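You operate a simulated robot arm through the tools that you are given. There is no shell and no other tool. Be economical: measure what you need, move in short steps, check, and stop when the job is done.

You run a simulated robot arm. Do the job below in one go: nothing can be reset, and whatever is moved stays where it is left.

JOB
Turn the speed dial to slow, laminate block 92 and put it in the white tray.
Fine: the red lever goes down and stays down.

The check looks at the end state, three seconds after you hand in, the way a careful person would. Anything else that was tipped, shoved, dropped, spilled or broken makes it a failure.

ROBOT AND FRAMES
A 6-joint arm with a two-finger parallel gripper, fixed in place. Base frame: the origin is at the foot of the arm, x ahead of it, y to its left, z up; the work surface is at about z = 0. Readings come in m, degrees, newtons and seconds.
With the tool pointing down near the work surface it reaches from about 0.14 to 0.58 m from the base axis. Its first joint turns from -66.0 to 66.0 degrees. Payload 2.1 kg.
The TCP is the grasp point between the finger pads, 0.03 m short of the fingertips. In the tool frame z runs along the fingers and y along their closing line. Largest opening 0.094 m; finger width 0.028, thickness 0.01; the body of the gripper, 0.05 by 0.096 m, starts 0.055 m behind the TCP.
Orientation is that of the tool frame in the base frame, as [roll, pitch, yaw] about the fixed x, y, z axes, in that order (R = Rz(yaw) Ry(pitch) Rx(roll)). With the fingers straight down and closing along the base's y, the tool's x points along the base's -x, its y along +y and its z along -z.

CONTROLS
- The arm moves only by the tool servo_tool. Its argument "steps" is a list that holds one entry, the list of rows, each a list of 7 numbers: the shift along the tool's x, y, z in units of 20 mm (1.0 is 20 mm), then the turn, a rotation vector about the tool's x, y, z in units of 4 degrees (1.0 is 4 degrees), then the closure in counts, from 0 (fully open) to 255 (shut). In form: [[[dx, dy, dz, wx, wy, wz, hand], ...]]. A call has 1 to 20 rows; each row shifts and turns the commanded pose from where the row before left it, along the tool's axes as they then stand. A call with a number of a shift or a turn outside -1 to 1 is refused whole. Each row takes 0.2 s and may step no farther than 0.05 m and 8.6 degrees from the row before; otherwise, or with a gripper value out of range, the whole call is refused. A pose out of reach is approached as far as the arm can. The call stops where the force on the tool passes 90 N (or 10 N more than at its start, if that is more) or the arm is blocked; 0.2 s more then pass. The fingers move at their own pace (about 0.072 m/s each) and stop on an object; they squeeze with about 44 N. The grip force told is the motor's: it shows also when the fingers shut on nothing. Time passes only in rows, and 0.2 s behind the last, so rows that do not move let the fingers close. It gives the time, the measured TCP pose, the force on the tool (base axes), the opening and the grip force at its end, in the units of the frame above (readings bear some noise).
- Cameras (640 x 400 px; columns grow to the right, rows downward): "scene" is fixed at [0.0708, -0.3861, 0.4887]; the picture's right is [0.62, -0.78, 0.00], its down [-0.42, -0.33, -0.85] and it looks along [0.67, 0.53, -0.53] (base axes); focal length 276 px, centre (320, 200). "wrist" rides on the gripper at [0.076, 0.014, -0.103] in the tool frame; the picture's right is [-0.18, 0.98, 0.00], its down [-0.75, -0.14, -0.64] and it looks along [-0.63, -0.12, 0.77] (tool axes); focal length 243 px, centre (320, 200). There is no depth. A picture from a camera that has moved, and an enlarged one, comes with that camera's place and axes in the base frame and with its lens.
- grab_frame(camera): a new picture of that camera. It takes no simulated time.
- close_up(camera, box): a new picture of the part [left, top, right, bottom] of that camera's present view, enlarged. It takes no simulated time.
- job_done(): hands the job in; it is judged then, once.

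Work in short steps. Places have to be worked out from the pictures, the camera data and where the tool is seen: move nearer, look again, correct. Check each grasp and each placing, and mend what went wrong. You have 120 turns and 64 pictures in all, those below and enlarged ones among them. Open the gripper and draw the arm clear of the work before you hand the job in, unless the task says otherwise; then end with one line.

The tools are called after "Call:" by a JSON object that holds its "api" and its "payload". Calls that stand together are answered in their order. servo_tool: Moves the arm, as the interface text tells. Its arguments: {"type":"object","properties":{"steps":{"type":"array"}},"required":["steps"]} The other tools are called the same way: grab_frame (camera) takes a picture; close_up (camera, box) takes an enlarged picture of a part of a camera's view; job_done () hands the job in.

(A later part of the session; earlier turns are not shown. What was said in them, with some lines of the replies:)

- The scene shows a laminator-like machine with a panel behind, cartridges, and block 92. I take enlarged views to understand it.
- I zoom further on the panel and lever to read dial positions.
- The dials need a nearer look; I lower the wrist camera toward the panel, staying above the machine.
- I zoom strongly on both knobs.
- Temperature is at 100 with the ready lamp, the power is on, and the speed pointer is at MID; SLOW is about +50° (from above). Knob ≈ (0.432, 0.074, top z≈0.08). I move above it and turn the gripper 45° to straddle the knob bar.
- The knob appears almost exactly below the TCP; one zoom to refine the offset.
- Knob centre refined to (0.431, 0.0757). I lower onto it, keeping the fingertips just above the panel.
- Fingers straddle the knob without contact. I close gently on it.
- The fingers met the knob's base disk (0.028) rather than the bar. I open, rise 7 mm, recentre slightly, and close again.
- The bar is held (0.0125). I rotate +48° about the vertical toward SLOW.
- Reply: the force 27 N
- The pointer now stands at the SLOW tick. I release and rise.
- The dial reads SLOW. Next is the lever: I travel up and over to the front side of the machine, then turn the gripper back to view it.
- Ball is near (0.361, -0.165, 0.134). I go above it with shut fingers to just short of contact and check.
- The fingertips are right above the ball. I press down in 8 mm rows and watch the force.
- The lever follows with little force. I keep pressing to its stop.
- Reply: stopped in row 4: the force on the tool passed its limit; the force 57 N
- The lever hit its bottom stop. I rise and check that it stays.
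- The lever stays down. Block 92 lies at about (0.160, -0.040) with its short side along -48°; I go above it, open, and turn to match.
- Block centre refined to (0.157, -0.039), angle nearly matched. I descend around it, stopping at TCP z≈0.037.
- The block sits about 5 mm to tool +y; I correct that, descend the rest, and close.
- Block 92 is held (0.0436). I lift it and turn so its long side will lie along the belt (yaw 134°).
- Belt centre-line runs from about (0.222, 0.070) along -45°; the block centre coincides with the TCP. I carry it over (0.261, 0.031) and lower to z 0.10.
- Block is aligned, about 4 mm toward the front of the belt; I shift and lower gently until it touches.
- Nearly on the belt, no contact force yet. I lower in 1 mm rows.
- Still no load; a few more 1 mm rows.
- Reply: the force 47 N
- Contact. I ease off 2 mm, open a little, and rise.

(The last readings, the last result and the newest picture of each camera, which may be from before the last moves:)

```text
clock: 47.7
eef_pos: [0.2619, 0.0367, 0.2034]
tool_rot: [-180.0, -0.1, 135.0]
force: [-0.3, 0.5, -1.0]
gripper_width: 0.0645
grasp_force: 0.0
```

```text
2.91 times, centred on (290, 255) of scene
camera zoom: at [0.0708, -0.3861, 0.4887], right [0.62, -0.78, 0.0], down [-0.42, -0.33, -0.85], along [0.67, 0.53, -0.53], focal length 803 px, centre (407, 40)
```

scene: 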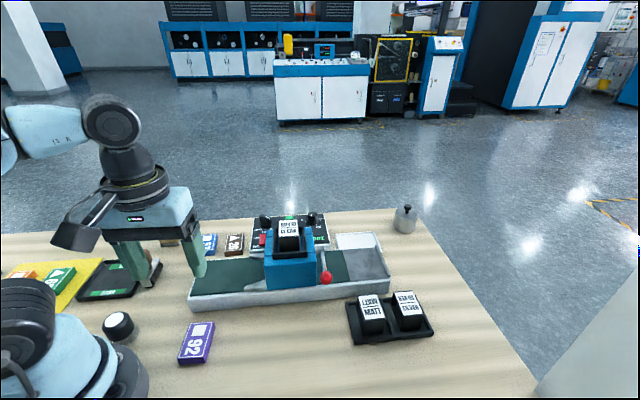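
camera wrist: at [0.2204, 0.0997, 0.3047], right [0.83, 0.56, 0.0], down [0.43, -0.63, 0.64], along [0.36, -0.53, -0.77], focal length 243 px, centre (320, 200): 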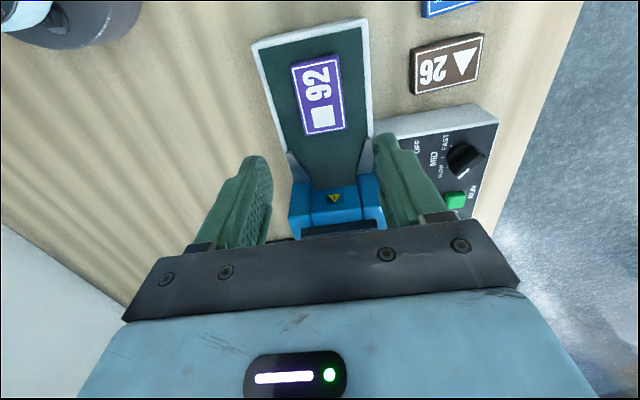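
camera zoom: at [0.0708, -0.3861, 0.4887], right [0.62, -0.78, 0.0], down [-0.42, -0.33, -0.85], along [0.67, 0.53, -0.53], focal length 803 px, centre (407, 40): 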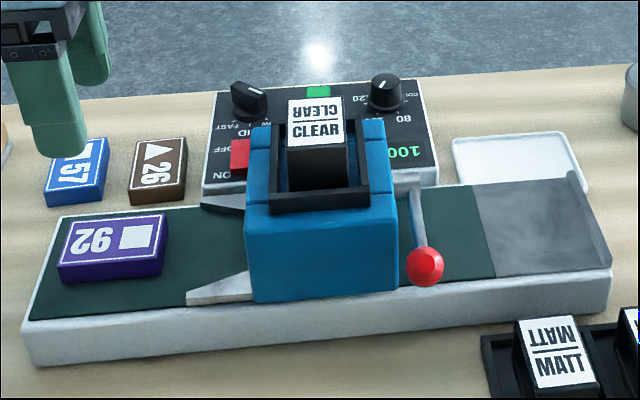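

The block sits straight on the infeed belt. I move over the RUN button (≈(0.474, 0.032)) with shut fingers and check before pressing.

Call:
{"api": "servo_tool", "payload": {"steps": [[[-0.96, 0.915, 0, 0, 0, 0, 255], [-0.96, 0.915, 0, 0, 0, 0, 255], [-0.96, 0.915, 0, 0, 0, 0, 255], [-0.96, 0.915, 0, 0, 0, 0, 255], [-0.96, 0.915, 0, 0, 0, 0, 255], [-0.96, 0.915, 0, 0, 0, 0, 255], [-0.96, 0.915, 0, 0, 0, 0, 255], [-0.95, 0.915, 0, 0, 0, 0, 255], [0, 0, 1, 0, 0, 0, 255], [0, 0, 1, 0, 0, 0, 255], [0, 0, 1, 0, 0, 0, 255], [0, 0, 1, 0, 0, 0, 255]]]}}

Call:
{"api": "grab_frame", "payload": {"camera": "wrist"}}

Call:
{"api": "close_up", "payload": {"camera": "scene", "box": [240, 140, 360, 260]}}

```text
clock: 50.3
eef_pos: [0.4756, 0.0302, 0.1237]
tool_rot: [180.0, -0.4, 135.0]
force: [0.1, 0.2, 0.4]
gripper_width: 0.0002
grasp_force: 32.6
```

```text
22 pictures are left
camera wrist: at [0.4325, 0.0937, 0.225], right [0.83, 0.56, 0.0], down [0.43, -0.63, 0.64], along [0.36, -0.53, -0.77], focal length 243 px, centre (320, 200)
```

wrist: 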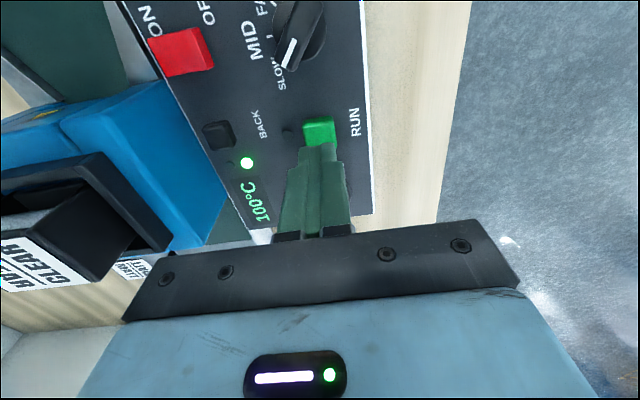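

```text
3.33 times, centred on (300, 200) of scene
camera zoom: at [0.0708, -0.3861, 0.4887], right [0.62, -0.78, 0.0], down [-0.42, -0.33, -0.85], along [0.67, 0.53, -0.53], focal length 920 px, centre (387, 200)
```

zoom: 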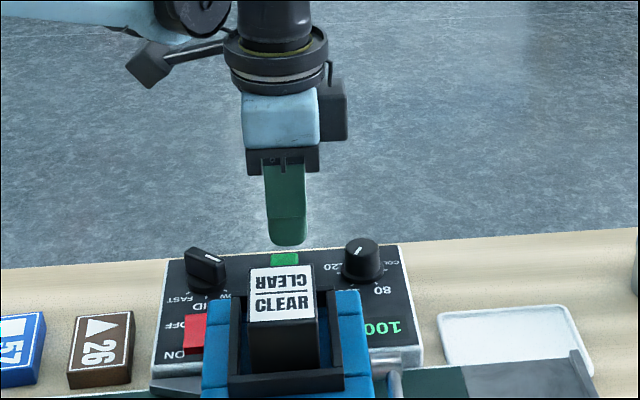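

RUN is directly ahead; I shift 6 mm toward it and press in small rows.

Call:
{"api": "servo_tool", "payload": {"steps": [[[0.32, 0, 0, 0, 0, 0, 255], [0, 0, 0.5, 0, 0, 0, 255], [0, 0, 0.3, 0, 0, 0, 255], [0, 0, 0.2, 0, 0, 0, 255]]]}}

Call:
{"api": "close_up", "payload": {"camera": "wrist", "box": [220, 60, 420, 220]}}

```text
clock: 51.3
eef_pos: [0.4706, 0.0351, 0.1031]
tool_rot: [-179.9, -0.2, 134.9]
force: [-0.6, 0.7, 0.8]
gripper_width: 0.0
grasp_force: 32.7
```

```text
2.50 times, centred on (320, 140) of wrist
camera zoom: at [0.4271, 0.0991, 0.205], right [0.82, 0.57, 0.0], down [0.43, -0.63, 0.64], along [0.36, -0.53, -0.77], focal length 606 px, centre (320, 350)
```

zoom: 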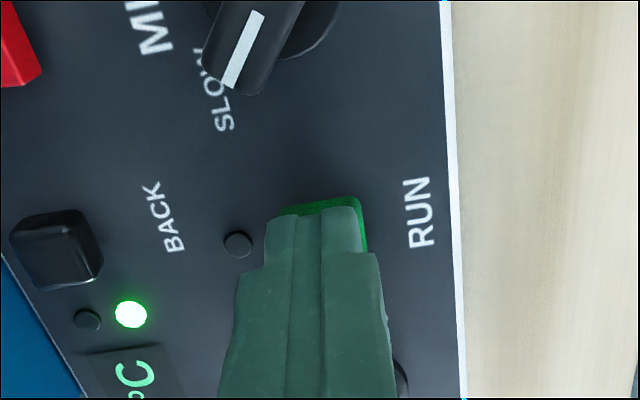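

The tips are over the button, no contact yet; I press in 1.6 mm rows.

Call:
{"api": "servo_tool", "payload": {"steps": [[[0, 0, 0.1, 0, 0, 0, 255], [0, 0, 0.1, 0, 0, 0, 255], [0, 0, 0.1, 0, 0, 0, 255], [0, 0, 0.1, 0, 0, 0, 255]]]}}

Call:
{"api": "close_up", "payload": {"camera": "wrist", "box": [220, 60, 420, 220]}}

```text
clock: 52.3
eef_pos: [0.4706, 0.0349, 0.0961]
tool_rot: [-179.9, 0.0, 135.0]
force: [3.3, -5.0, 28.2]
gripper_width: 0.0
grasp_force: 33.1
```

```text
2.50 times, centred on (320, 140) of wrist
camera zoom: at [0.4268, 0.0992, 0.1973], right [0.83, 0.56, 0.0], down [0.43, -0.63, 0.64], along [0.36, -0.53, -0.77], focal length 606 px, centre (320, 350)
```

zoom: 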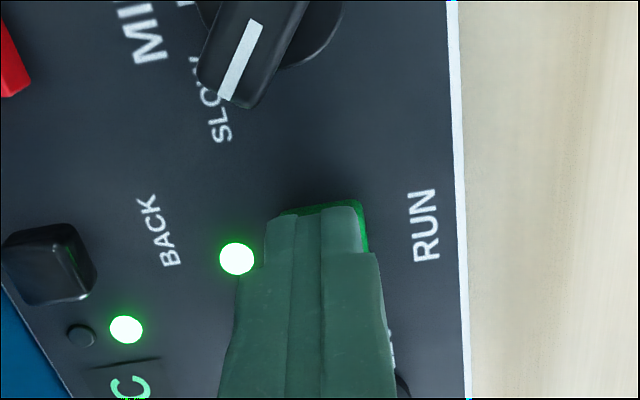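

The RUN lamp is lit. I lift straight off and watch the belt.

Call:
{"api": "servo_tool", "payload": {"steps": [[[0, 0, -0.5, 0, 0, 0, 255], [0, 0, -1, 0, 0, 0, 255], [0, 0, -1, 0, 0, 0, 255], [0, 0, -1, 0, 0, 0, 255], [0, 0, -1, 0, 0, 0, 255], [0, 0, -1, 0, 0, 0, 255]]]}}

Call:
{"api": "close_up", "payload": {"camera": "scene", "box": [180, 200, 400, 310]}}

```text
clock: 53.7
eef_pos: [0.4694, 0.0364, 0.206]
tool_rot: [-179.9, -0.2, 134.9]
force: [0.0, -0.4, 0.8]
gripper_width: 0.0
grasp_force: 33.4
```

```text
2.91 times, centred on (290, 255) of scene
camera zoom: at [0.0708, -0.3861, 0.4887], right [0.62, -0.78, 0.0], down [-0.42, -0.33, -0.85], along [0.67, 0.53, -0.53], focal length 803 px, centre (407, 40)
```

zoom: 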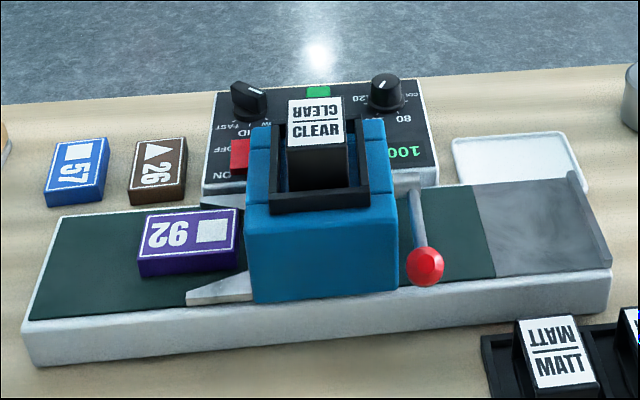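

The block is travelling into the head. Meanwhile I move over the exit bed, opening the gripper.

Call:
{"api": "servo_tool", "payload": {"steps": [[[0, 0, -1, 0, 0, 0, 60], [0, 0, -1, 0, 0, 0, 60], [-0.9, -0.82, 0, 0, 0, 0, 60], [-0.9, -0.82, 0, 0, 0, 0, 60], [-0.9, -0.82, 0, 0, 0, 0, 60], [-0.9, -0.82, 0, 0, 0, 0, 60], [-0.9, -0.82, 0, 0, 0, 0, 60], [-0.9, -0.82, 0, 0, 0, 0, 60], [-0.9, -0.82, 0, 0, 0, 0, 60], [-0.9, -0.82, 0, 0, 0, 0, 60], [-0.9, -0.82, 0, 0, 0, 0, 60], [0, 0, 0, 0, 0, 0, 60], [0, 0, 0, 0, 0, 0, 60], [0, 0, 0, 0, 0, 0, 60], [0, 0, 0, 0, 0, 0, 60], [0, 0, 0, 0, 0, 0, 60]]]}}

Call:
{"api": "grab_frame", "payload": {"camera": "wrist"}}

Call:
{"api": "grab_frame", "payload": {"camera": "scene"}}

```text
clock: 57.1
eef_pos: [0.4835, -0.1845, 0.2456]
tool_rot: [-179.9, -0.3, 135.0]
force: [-0.7, -0.9, -0.1]
gripper_width: 0.0719
grasp_force: 0.0
```

```text
17 pictures are left
camera wrist: at [0.4407, -0.121, 0.3472], right [0.83, 0.56, 0.0], down [0.43, -0.63, 0.64], along [0.36, -0.53, -0.77], focal length 243 px, centre (320, 200)
```

wrist: 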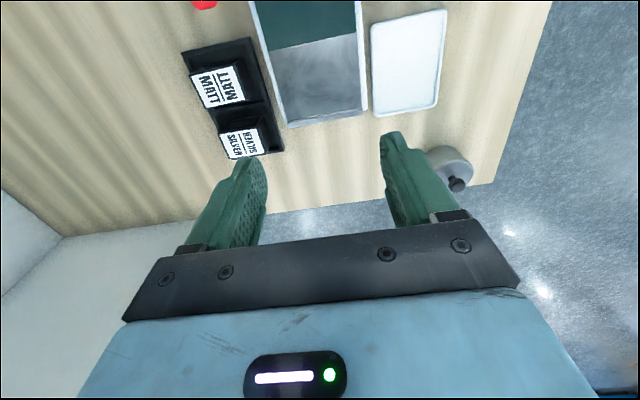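

```text
16 pictures are left
```

scene: 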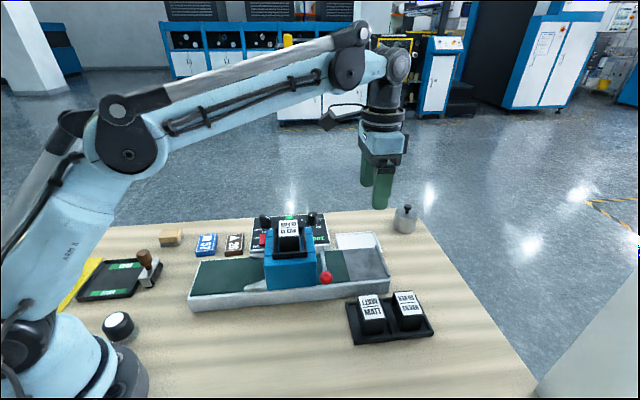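

Tray centre ≈ (0.569, -0.117). The block is still inside the head; I wait about 12 s.

Call:
{"api": "servo_tool", "payload": {"steps": [[[0, 0, 0, 0, 0, 0, 60], [0, 0, 0, 0, 0, 0, 60], [0, 0, 0, 0, 0, 0, 60], [0, 0, 0, 0, 0, 0, 60], [0, 0, 0, 0, 0, 0, 60], [0, 0, 0, 0, 0, 0, 60], [0, 0, 0, 0, 0, 0, 60], [0, 0, 0, 0, 0, 0, 60], [0, 0, 0, 0, 0, 0, 60], [0, 0, 0, 0, 0, 0, 60], [0, 0, 0, 0, 0, 0, 60], [0, 0, 0, 0, 0, 0, 60], [0, 0, 0, 0, 0, 0, 60], [0, 0, 0, 0, 0, 0, 60], [0, 0, 0, 0, 0, 0, 60], [0, 0, 0, 0, 0, 0, 60], [0, 0, 0, 0, 0, 0, 60], [0, 0, 0, 0, 0, 0, 60], [0, 0, 0, 0, 0, 0, 60], [0, 0, 0, 0, 0, 0, 60]]]}}

Call:
{"api": "servo_tool", "payload": {"steps": [[[0, 0, 0, 0, 0, 0, 60], [0, 0, 0, 0, 0, 0, 60], [0, 0, 0, 0, 0, 0, 60], [0, 0, 0, 0, 0, 0, 60], [0, 0, 0, 0, 0, 0, 60], [0, 0, 0, 0, 0, 0, 60], [0, 0, 0, 0, 0, 0, 60], [0, 0, 0, 0, 0, 0, 60], [0, 0, 0, 0, 0, 0, 60], [0, 0, 0, 0, 0, 0, 60], [0, 0, 0, 0, 0, 0, 60], [0, 0, 0, 0, 0, 0, 60], [0, 0, 0, 0, 0, 0, 60], [0, 0, 0, 0, 0, 0, 60], [0, 0, 0, 0, 0, 0, 60], [0, 0, 0, 0, 0, 0, 60], [0, 0, 0, 0, 0, 0, 60], [0, 0, 0, 0, 0, 0, 60], [0, 0, 0, 0, 0, 0, 60], [0, 0, 0, 0, 0, 0, 60]]]}}

Call:
{"api": "close_up", "payload": {"camera": "scene", "box": [180, 200, 400, 310]}}

```text
clock: 61.3
eef_pos: [0.484, -0.1846, 0.2448]
tool_rot: [-180.0, -0.2, 135.0]
force: [0.5, -0.6, 0.3]
gripper_width: 0.0719
grasp_force: 0.2
```

```text
clock: 65.5
eef_pos: [0.4837, -0.1849, 0.2457]
tool_rot: [-180.0, -0.2, 135.0]
force: [-0.5, 0.2, -0.7]
gripper_width: 0.0718
grasp_force: 0.0
```

```text
2.91 times, centred on (290, 255) of scene
camera zoom: at [0.0708, -0.3861, 0.4887], right [0.62, -0.78, 0.0], down [-0.42, -0.33, -0.85], along [0.67, 0.53, -0.53], focal length 803 px, centre (407, 40)
```

zoom: 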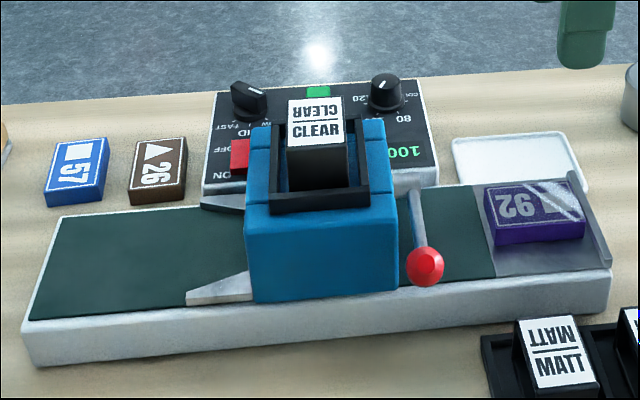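

Block 92 has come out with a glossy film and rests at the end stop. I look with the wrist camera.

Call:
{"api": "grab_frame", "payload": {"camera": "wrist"}}

```text
14 pictures are left
camera wrist: at [0.4407, -0.121, 0.3472], right [0.83, 0.56, 0.0], down [0.43, -0.63, 0.64], along [0.36, -0.53, -0.77], focal length 243 px, centre (320, 200)
```

wrist: 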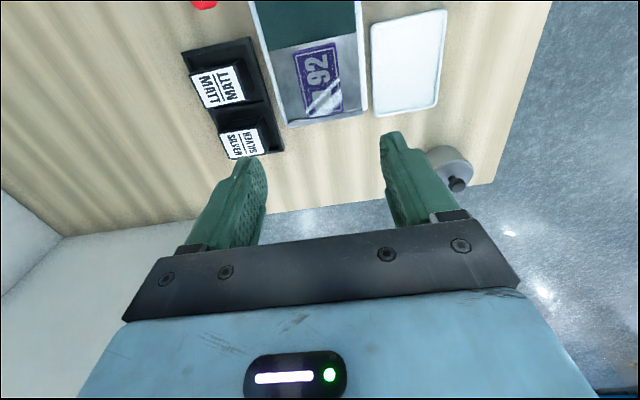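

The block centre is about 7 mm toward tool +x. I correct, and descend to just above it for a check.

Call:
{"api": "servo_tool", "payload": {"steps": [[[0.35, 0.07, 0, 0, 0, 0.3, 85], [0, 0, 1, 0, 0, 0, 85], [0, 0, 1, 0, 0, 0, 85], [0, 0, 1, 0, 0, 0, 85], [0, 0, 1, 0, 0, 0, 85], [0, 0, 1, 0, 0, 0, 85], [0, 0, 1, 0, 0, 0, 85], [0, 0, 0, 0, 0, 0, 85]]]}}

Call:
{"api": "close_up", "payload": {"camera": "wrist", "box": [200, 20, 440, 220]}}

```text
clock: 67.3
eef_pos: [0.4766, -0.1744, 0.123]
tool_rot: [180.0, -0.2, 133.9]
force: [0.0, 0.2, 0.9]
gripper_width: 0.0625
grasp_force: 0.1
```

```text
2.00 times, centred on (320, 120) of wrist
camera zoom: at [0.4357, -0.1107, 0.2255], right [0.84, 0.55, 0.0], down [0.42, -0.64, 0.64], along [0.35, -0.54, -0.77], focal length 485 px, centre (320, 360)
```

zoom: 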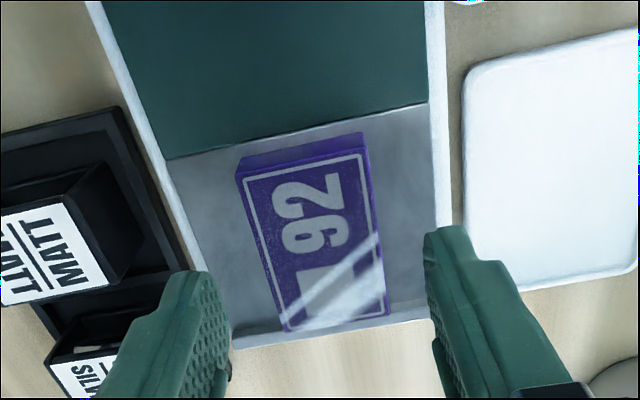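

Centred; block is 5 mm toward tool −x. I correct, lower and close.

Call:
{"api": "servo_tool", "payload": {"steps": [[[-0.2, 0, 1, 0, 0, 0, 85], [0, 0, 0.7, 0, 0, 0, 85], [0, 0, 0, 0, 0, 0, 85], [0, 0, 0, 0, 0, 0, 255], [0, 0, 0, 0, 0, 0, 255], [0, 0, 0, 0, 0, 0, 255]]]}}

```text
clock: 68.7
eef_pos: [0.4786, -0.1812, 0.0886]
tool_rot: [-180.0, -0.2, 133.8]
force: [0.3, -0.3, 0.0]
gripper_width: 0.0437
grasp_force: 44.5
```

Held (0.0437). I lift and carry it to over the tray.

Call:
{"api": "servo_tool", "payload": {"steps": [[[0, 0, -1, 0, 0, 0, 255], [0, 0, -1, 0, 0, 0, 255], [0, 0, -1, 0, 0, 0, 255], [-0.1, 0.9, 0, 0, 0, 0, 255], [-0.1, 0.9, 0, 0, 0, 0, 255], [-0.1, 0.9, 0, 0, 0, 0, 255], [-0.1, 0.9, 0, 0, 0, 0, 255], [-0.1, 0.9, 0, 0, 0, 0, 255], [-0.06, 0.7, 0, 0, 0, 0, 255], [0, 0, 0, 0, 0, 0, 255]]]}}

Call:
{"api": "grab_frame", "payload": {"camera": "wrist"}}

Call:
{"api": "close_up", "payload": {"camera": "scene", "box": [260, 150, 440, 290]}}

```text
clock: 70.9
eef_pos: [0.5597, -0.1172, 0.1498]
tool_rot: [180.0, -0.1, 133.8]
force: [-0.4, 0.3, -0.7]
gripper_width: 0.0439
grasp_force: 44.2
```

```text
12 pictures are left
camera wrist: at [0.5194, -0.0526, 0.2515], right [0.84, 0.55, 0.0], down [0.42, -0.64, 0.64], along [0.35, -0.54, -0.77], focal length 243 px, centre (320, 200)
```

wrist: 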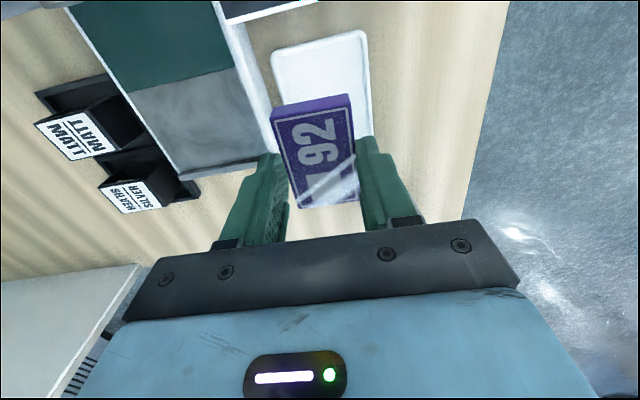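

```text
2.86 times, centred on (350, 220) of scene
camera zoom: at [0.0708, -0.3861, 0.4887], right [0.62, -0.78, 0.0], down [-0.42, -0.33, -0.85], along [0.67, 0.53, -0.53], focal length 789 px, centre (234, 143)
```

zoom: 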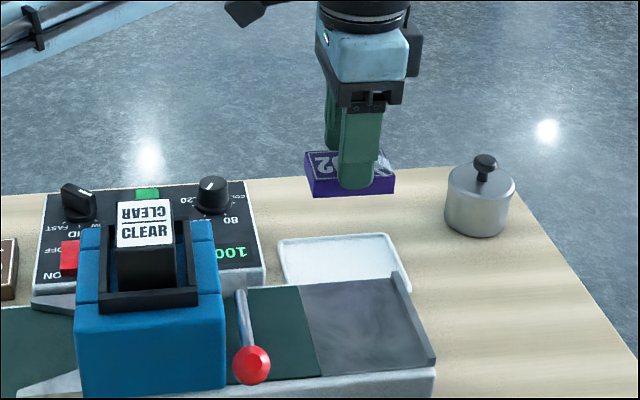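

The tray is under the block, which needs 7 mm more toward the back to be central. I shift and lower.

Call:
{"api": "servo_tool", "payload": {"steps": [[[0, 0.37, 0, 0, 0, 0, 255], [0, 0, 1, 0, 0, 0, 255], [0, 0, 1, 0, 0, 0, 255], [0, 0, 1, 0, 0, 0, 255], [0, 0, 1, 0, 0, 0, 255], [0, 0, 0.7, 0, 0, 0, 255], [0, 0, 0, 0, 0, 0, 255]]]}}

Call:
{"api": "grab_frame", "payload": {"camera": "wrist"}}

Call:
{"api": "close_up", "payload": {"camera": "scene", "box": [310, 190, 410, 270]}}

```text
clock: 72.5
eef_pos: [0.5678, -0.1111, 0.058]
tool_rot: [-180.0, -0.2, 133.7]
force: [-0.2, 0.2, -0.5]
gripper_width: 0.0438
grasp_force: 43.8
```

```text
10 pictures are left
camera wrist: at [0.5259, -0.0461, 0.1591], right [0.84, 0.55, 0.0], down [0.42, -0.64, 0.64], along [0.35, -0.54, -0.77], focal length 243 px, centre (320, 200)
```

wrist: 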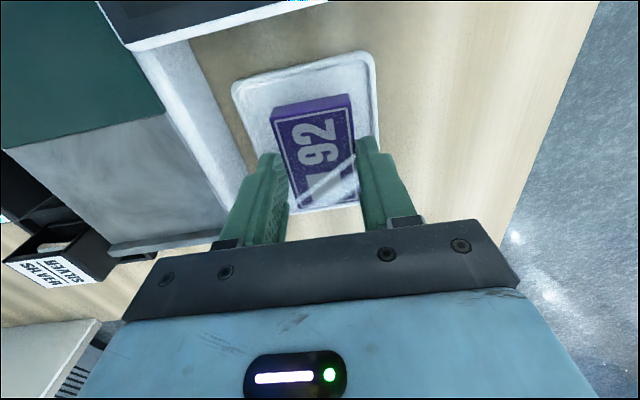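

```text
5.00 times, centred on (360, 230) of scene
camera zoom: at [0.0708, -0.3861, 0.4887], right [0.62, -0.78, 0.0], down [-0.42, -0.33, -0.85], along [0.67, 0.53, -0.53], focal length 1381 px, centre (120, 50)
```

zoom: 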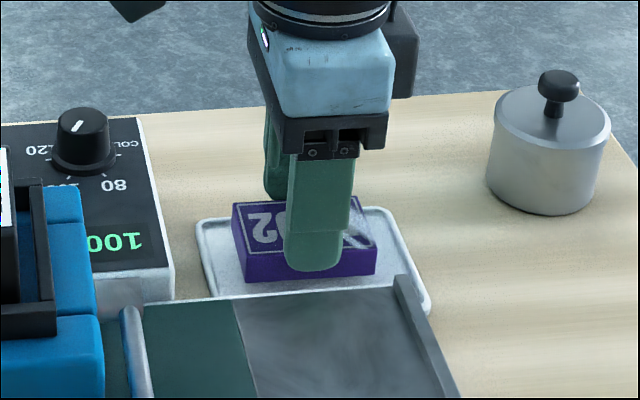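

The block is within the tray outline. I lower gently to contact.

Call:
{"api": "servo_tool", "payload": {"steps": [[[0, 0, 0.3, 0, 0, 0, 255], [0, 0, 0.2, 0, 0, 0, 255], [0, 0, 0.1, 0, 0, 0, 255], [0, 0, 0, 0, 0, 0, 255]]]}}

Call:
{"api": "servo_tool", "payload": {"steps": [[[0, 0, 0.08, 0, 0, 0, 255], [0, 0, 0.06, 0, 0, 0, 255], [0, 0, 0, 0, 0, 0, 255]]]}}

```text
clock: 73.5
eef_pos: [0.567, -0.1106, 0.0464]
tool_rot: [180.0, -0.2, 133.8]
force: [-3.1, -1.2, 45.5]
gripper_width: 0.044
grasp_force: 43.9
```

```text
clock: 74.3
eef_pos: [0.5685, -0.1111, 0.0446]
tool_rot: [179.9, -0.1, 133.8]
force: [1.8, -2.8, 44.9]
gripper_width: 0.0438
grasp_force: 44.2
```

Contact at the tray floor. I ease back and open slightly, then check.

Call:
{"api": "servo_tool", "payload": {"steps": [[[0, 0, -0.12, 0, 0, 0, 255], [0, 0, 0, 0, 0, 0, 200], [0, 0, 0, 0, 0, 0, 108], [0, 0, 0, 0, 0, 0, 108], [0, 0, -0.5, 0, 0, 0, 108], [0, 0, -1, 0, 0, 0, 108], [0, 0, -1, 0, 0, 0, 108], [0, 0, -1, 0, 0, 0, 108], [0, 0, -1, 0, 0, 0, 108], [0, 0, -1, 0, 0, 0, 108], [0, 0, -1, 0, 0, 0, 108]]]}}

Call:
{"api": "grab_frame", "payload": {"camera": "wrist"}}

Call:
{"api": "close_up", "payload": {"camera": "scene", "box": [230, 190, 430, 310]}}

```text
clock: 76.7
eef_pos: [0.5637, -0.1102, 0.1732]
tool_rot: [-179.9, -0.1, 133.8]
force: [0.2, 0.4, -0.4]
gripper_width: 0.0543
grasp_force: 0.1
out of reach, approached as far as the arm can: row 11
```

```text
8 pictures are left
camera wrist: at [0.5215, -0.0456, 0.2747], right [0.84, 0.55, 0.0], down [0.42, -0.64, 0.64], along [0.35, -0.54, -0.77], focal length 243 px, centre (320, 200)
```

wrist: 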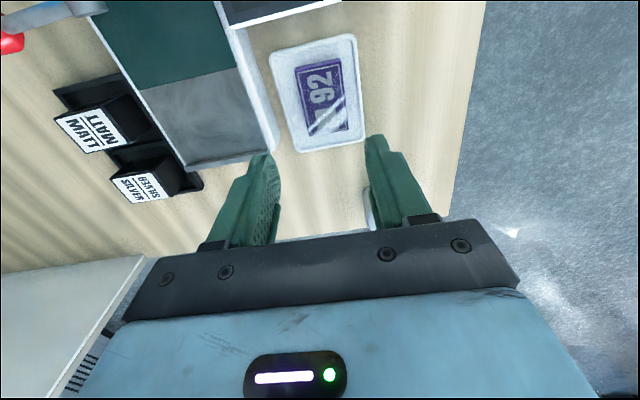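

```text
3.20 times, centred on (330, 250) of scene
camera zoom: at [0.0708, -0.3861, 0.4887], right [0.62, -0.78, 0.0], down [-0.42, -0.33, -0.85], along [0.67, 0.53, -0.53], focal length 884 px, centre (288, 40)
```

zoom: 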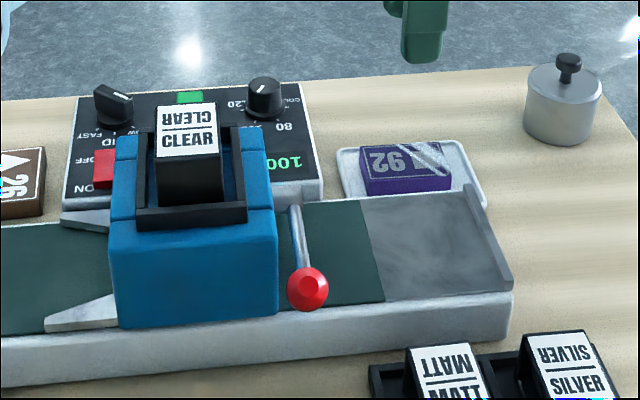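

Block 92 lies flat in the white tray, laminated; lever is still down. I draw the arm back and up, then check the panel.

Call:
{"api": "servo_tool", "payload": {"steps": [[[0.9, -0.46, 0, 0, 0, 0, 60], [0.9, -0.46, -0.5, 0, 0, 0, 0], [0.9, -0.46, -1, 0, 0, 0, 0], [0.9, -0.46, -1, 0, 0, 0, 0], [0.9, -0.46, -1, 0, 0, 0, 0], [0.9, -0.46, -1, 0, 0, 0, 0], [0.9, -0.46, -1, 0, 0, 0, 0], [0.9, -0.46, -1, 0, 0, 0, 0]]]}}

Call:
{"api": "grab_frame", "payload": {"camera": "scene"}}

Call:
{"api": "grab_frame", "payload": {"camera": "wrist"}}

```text
clock: 78.5
eef_pos: [0.4111, -0.0589, 0.3026]
tool_rot: [180.0, -0.2, 133.8]
force: [-0.5, 0.5, -0.2]
gripper_width: 0.0938
grasp_force: 0.1
```

```text
6 pictures are left
```

scene: 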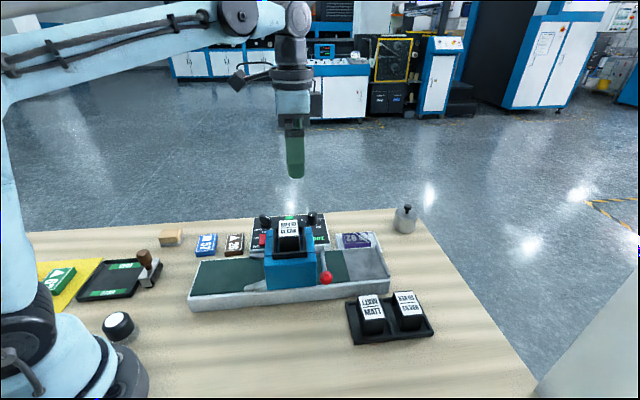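

```text
5 pictures are left
camera wrist: at [0.3687, 0.0052, 0.4045], right [0.84, 0.55, 0.0], down [0.42, -0.64, 0.64], along [0.35, -0.54, -0.77], focal length 243 px, centre (320, 200)
```

wrist: 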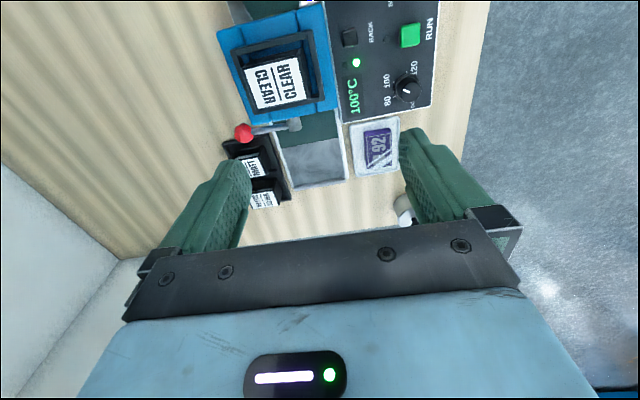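

The RUN lamp has gone out by itself, the dial is on SLOW, the lever is down, and nothing else has moved. I hand in.

Call:
{"api": "job_done", "payload": {}}

```text
The job is handed in.
```

Block 92 went through the laminator with the speed dial on SLOW and now lies in the white tray; the red lever is down and has stayed down.
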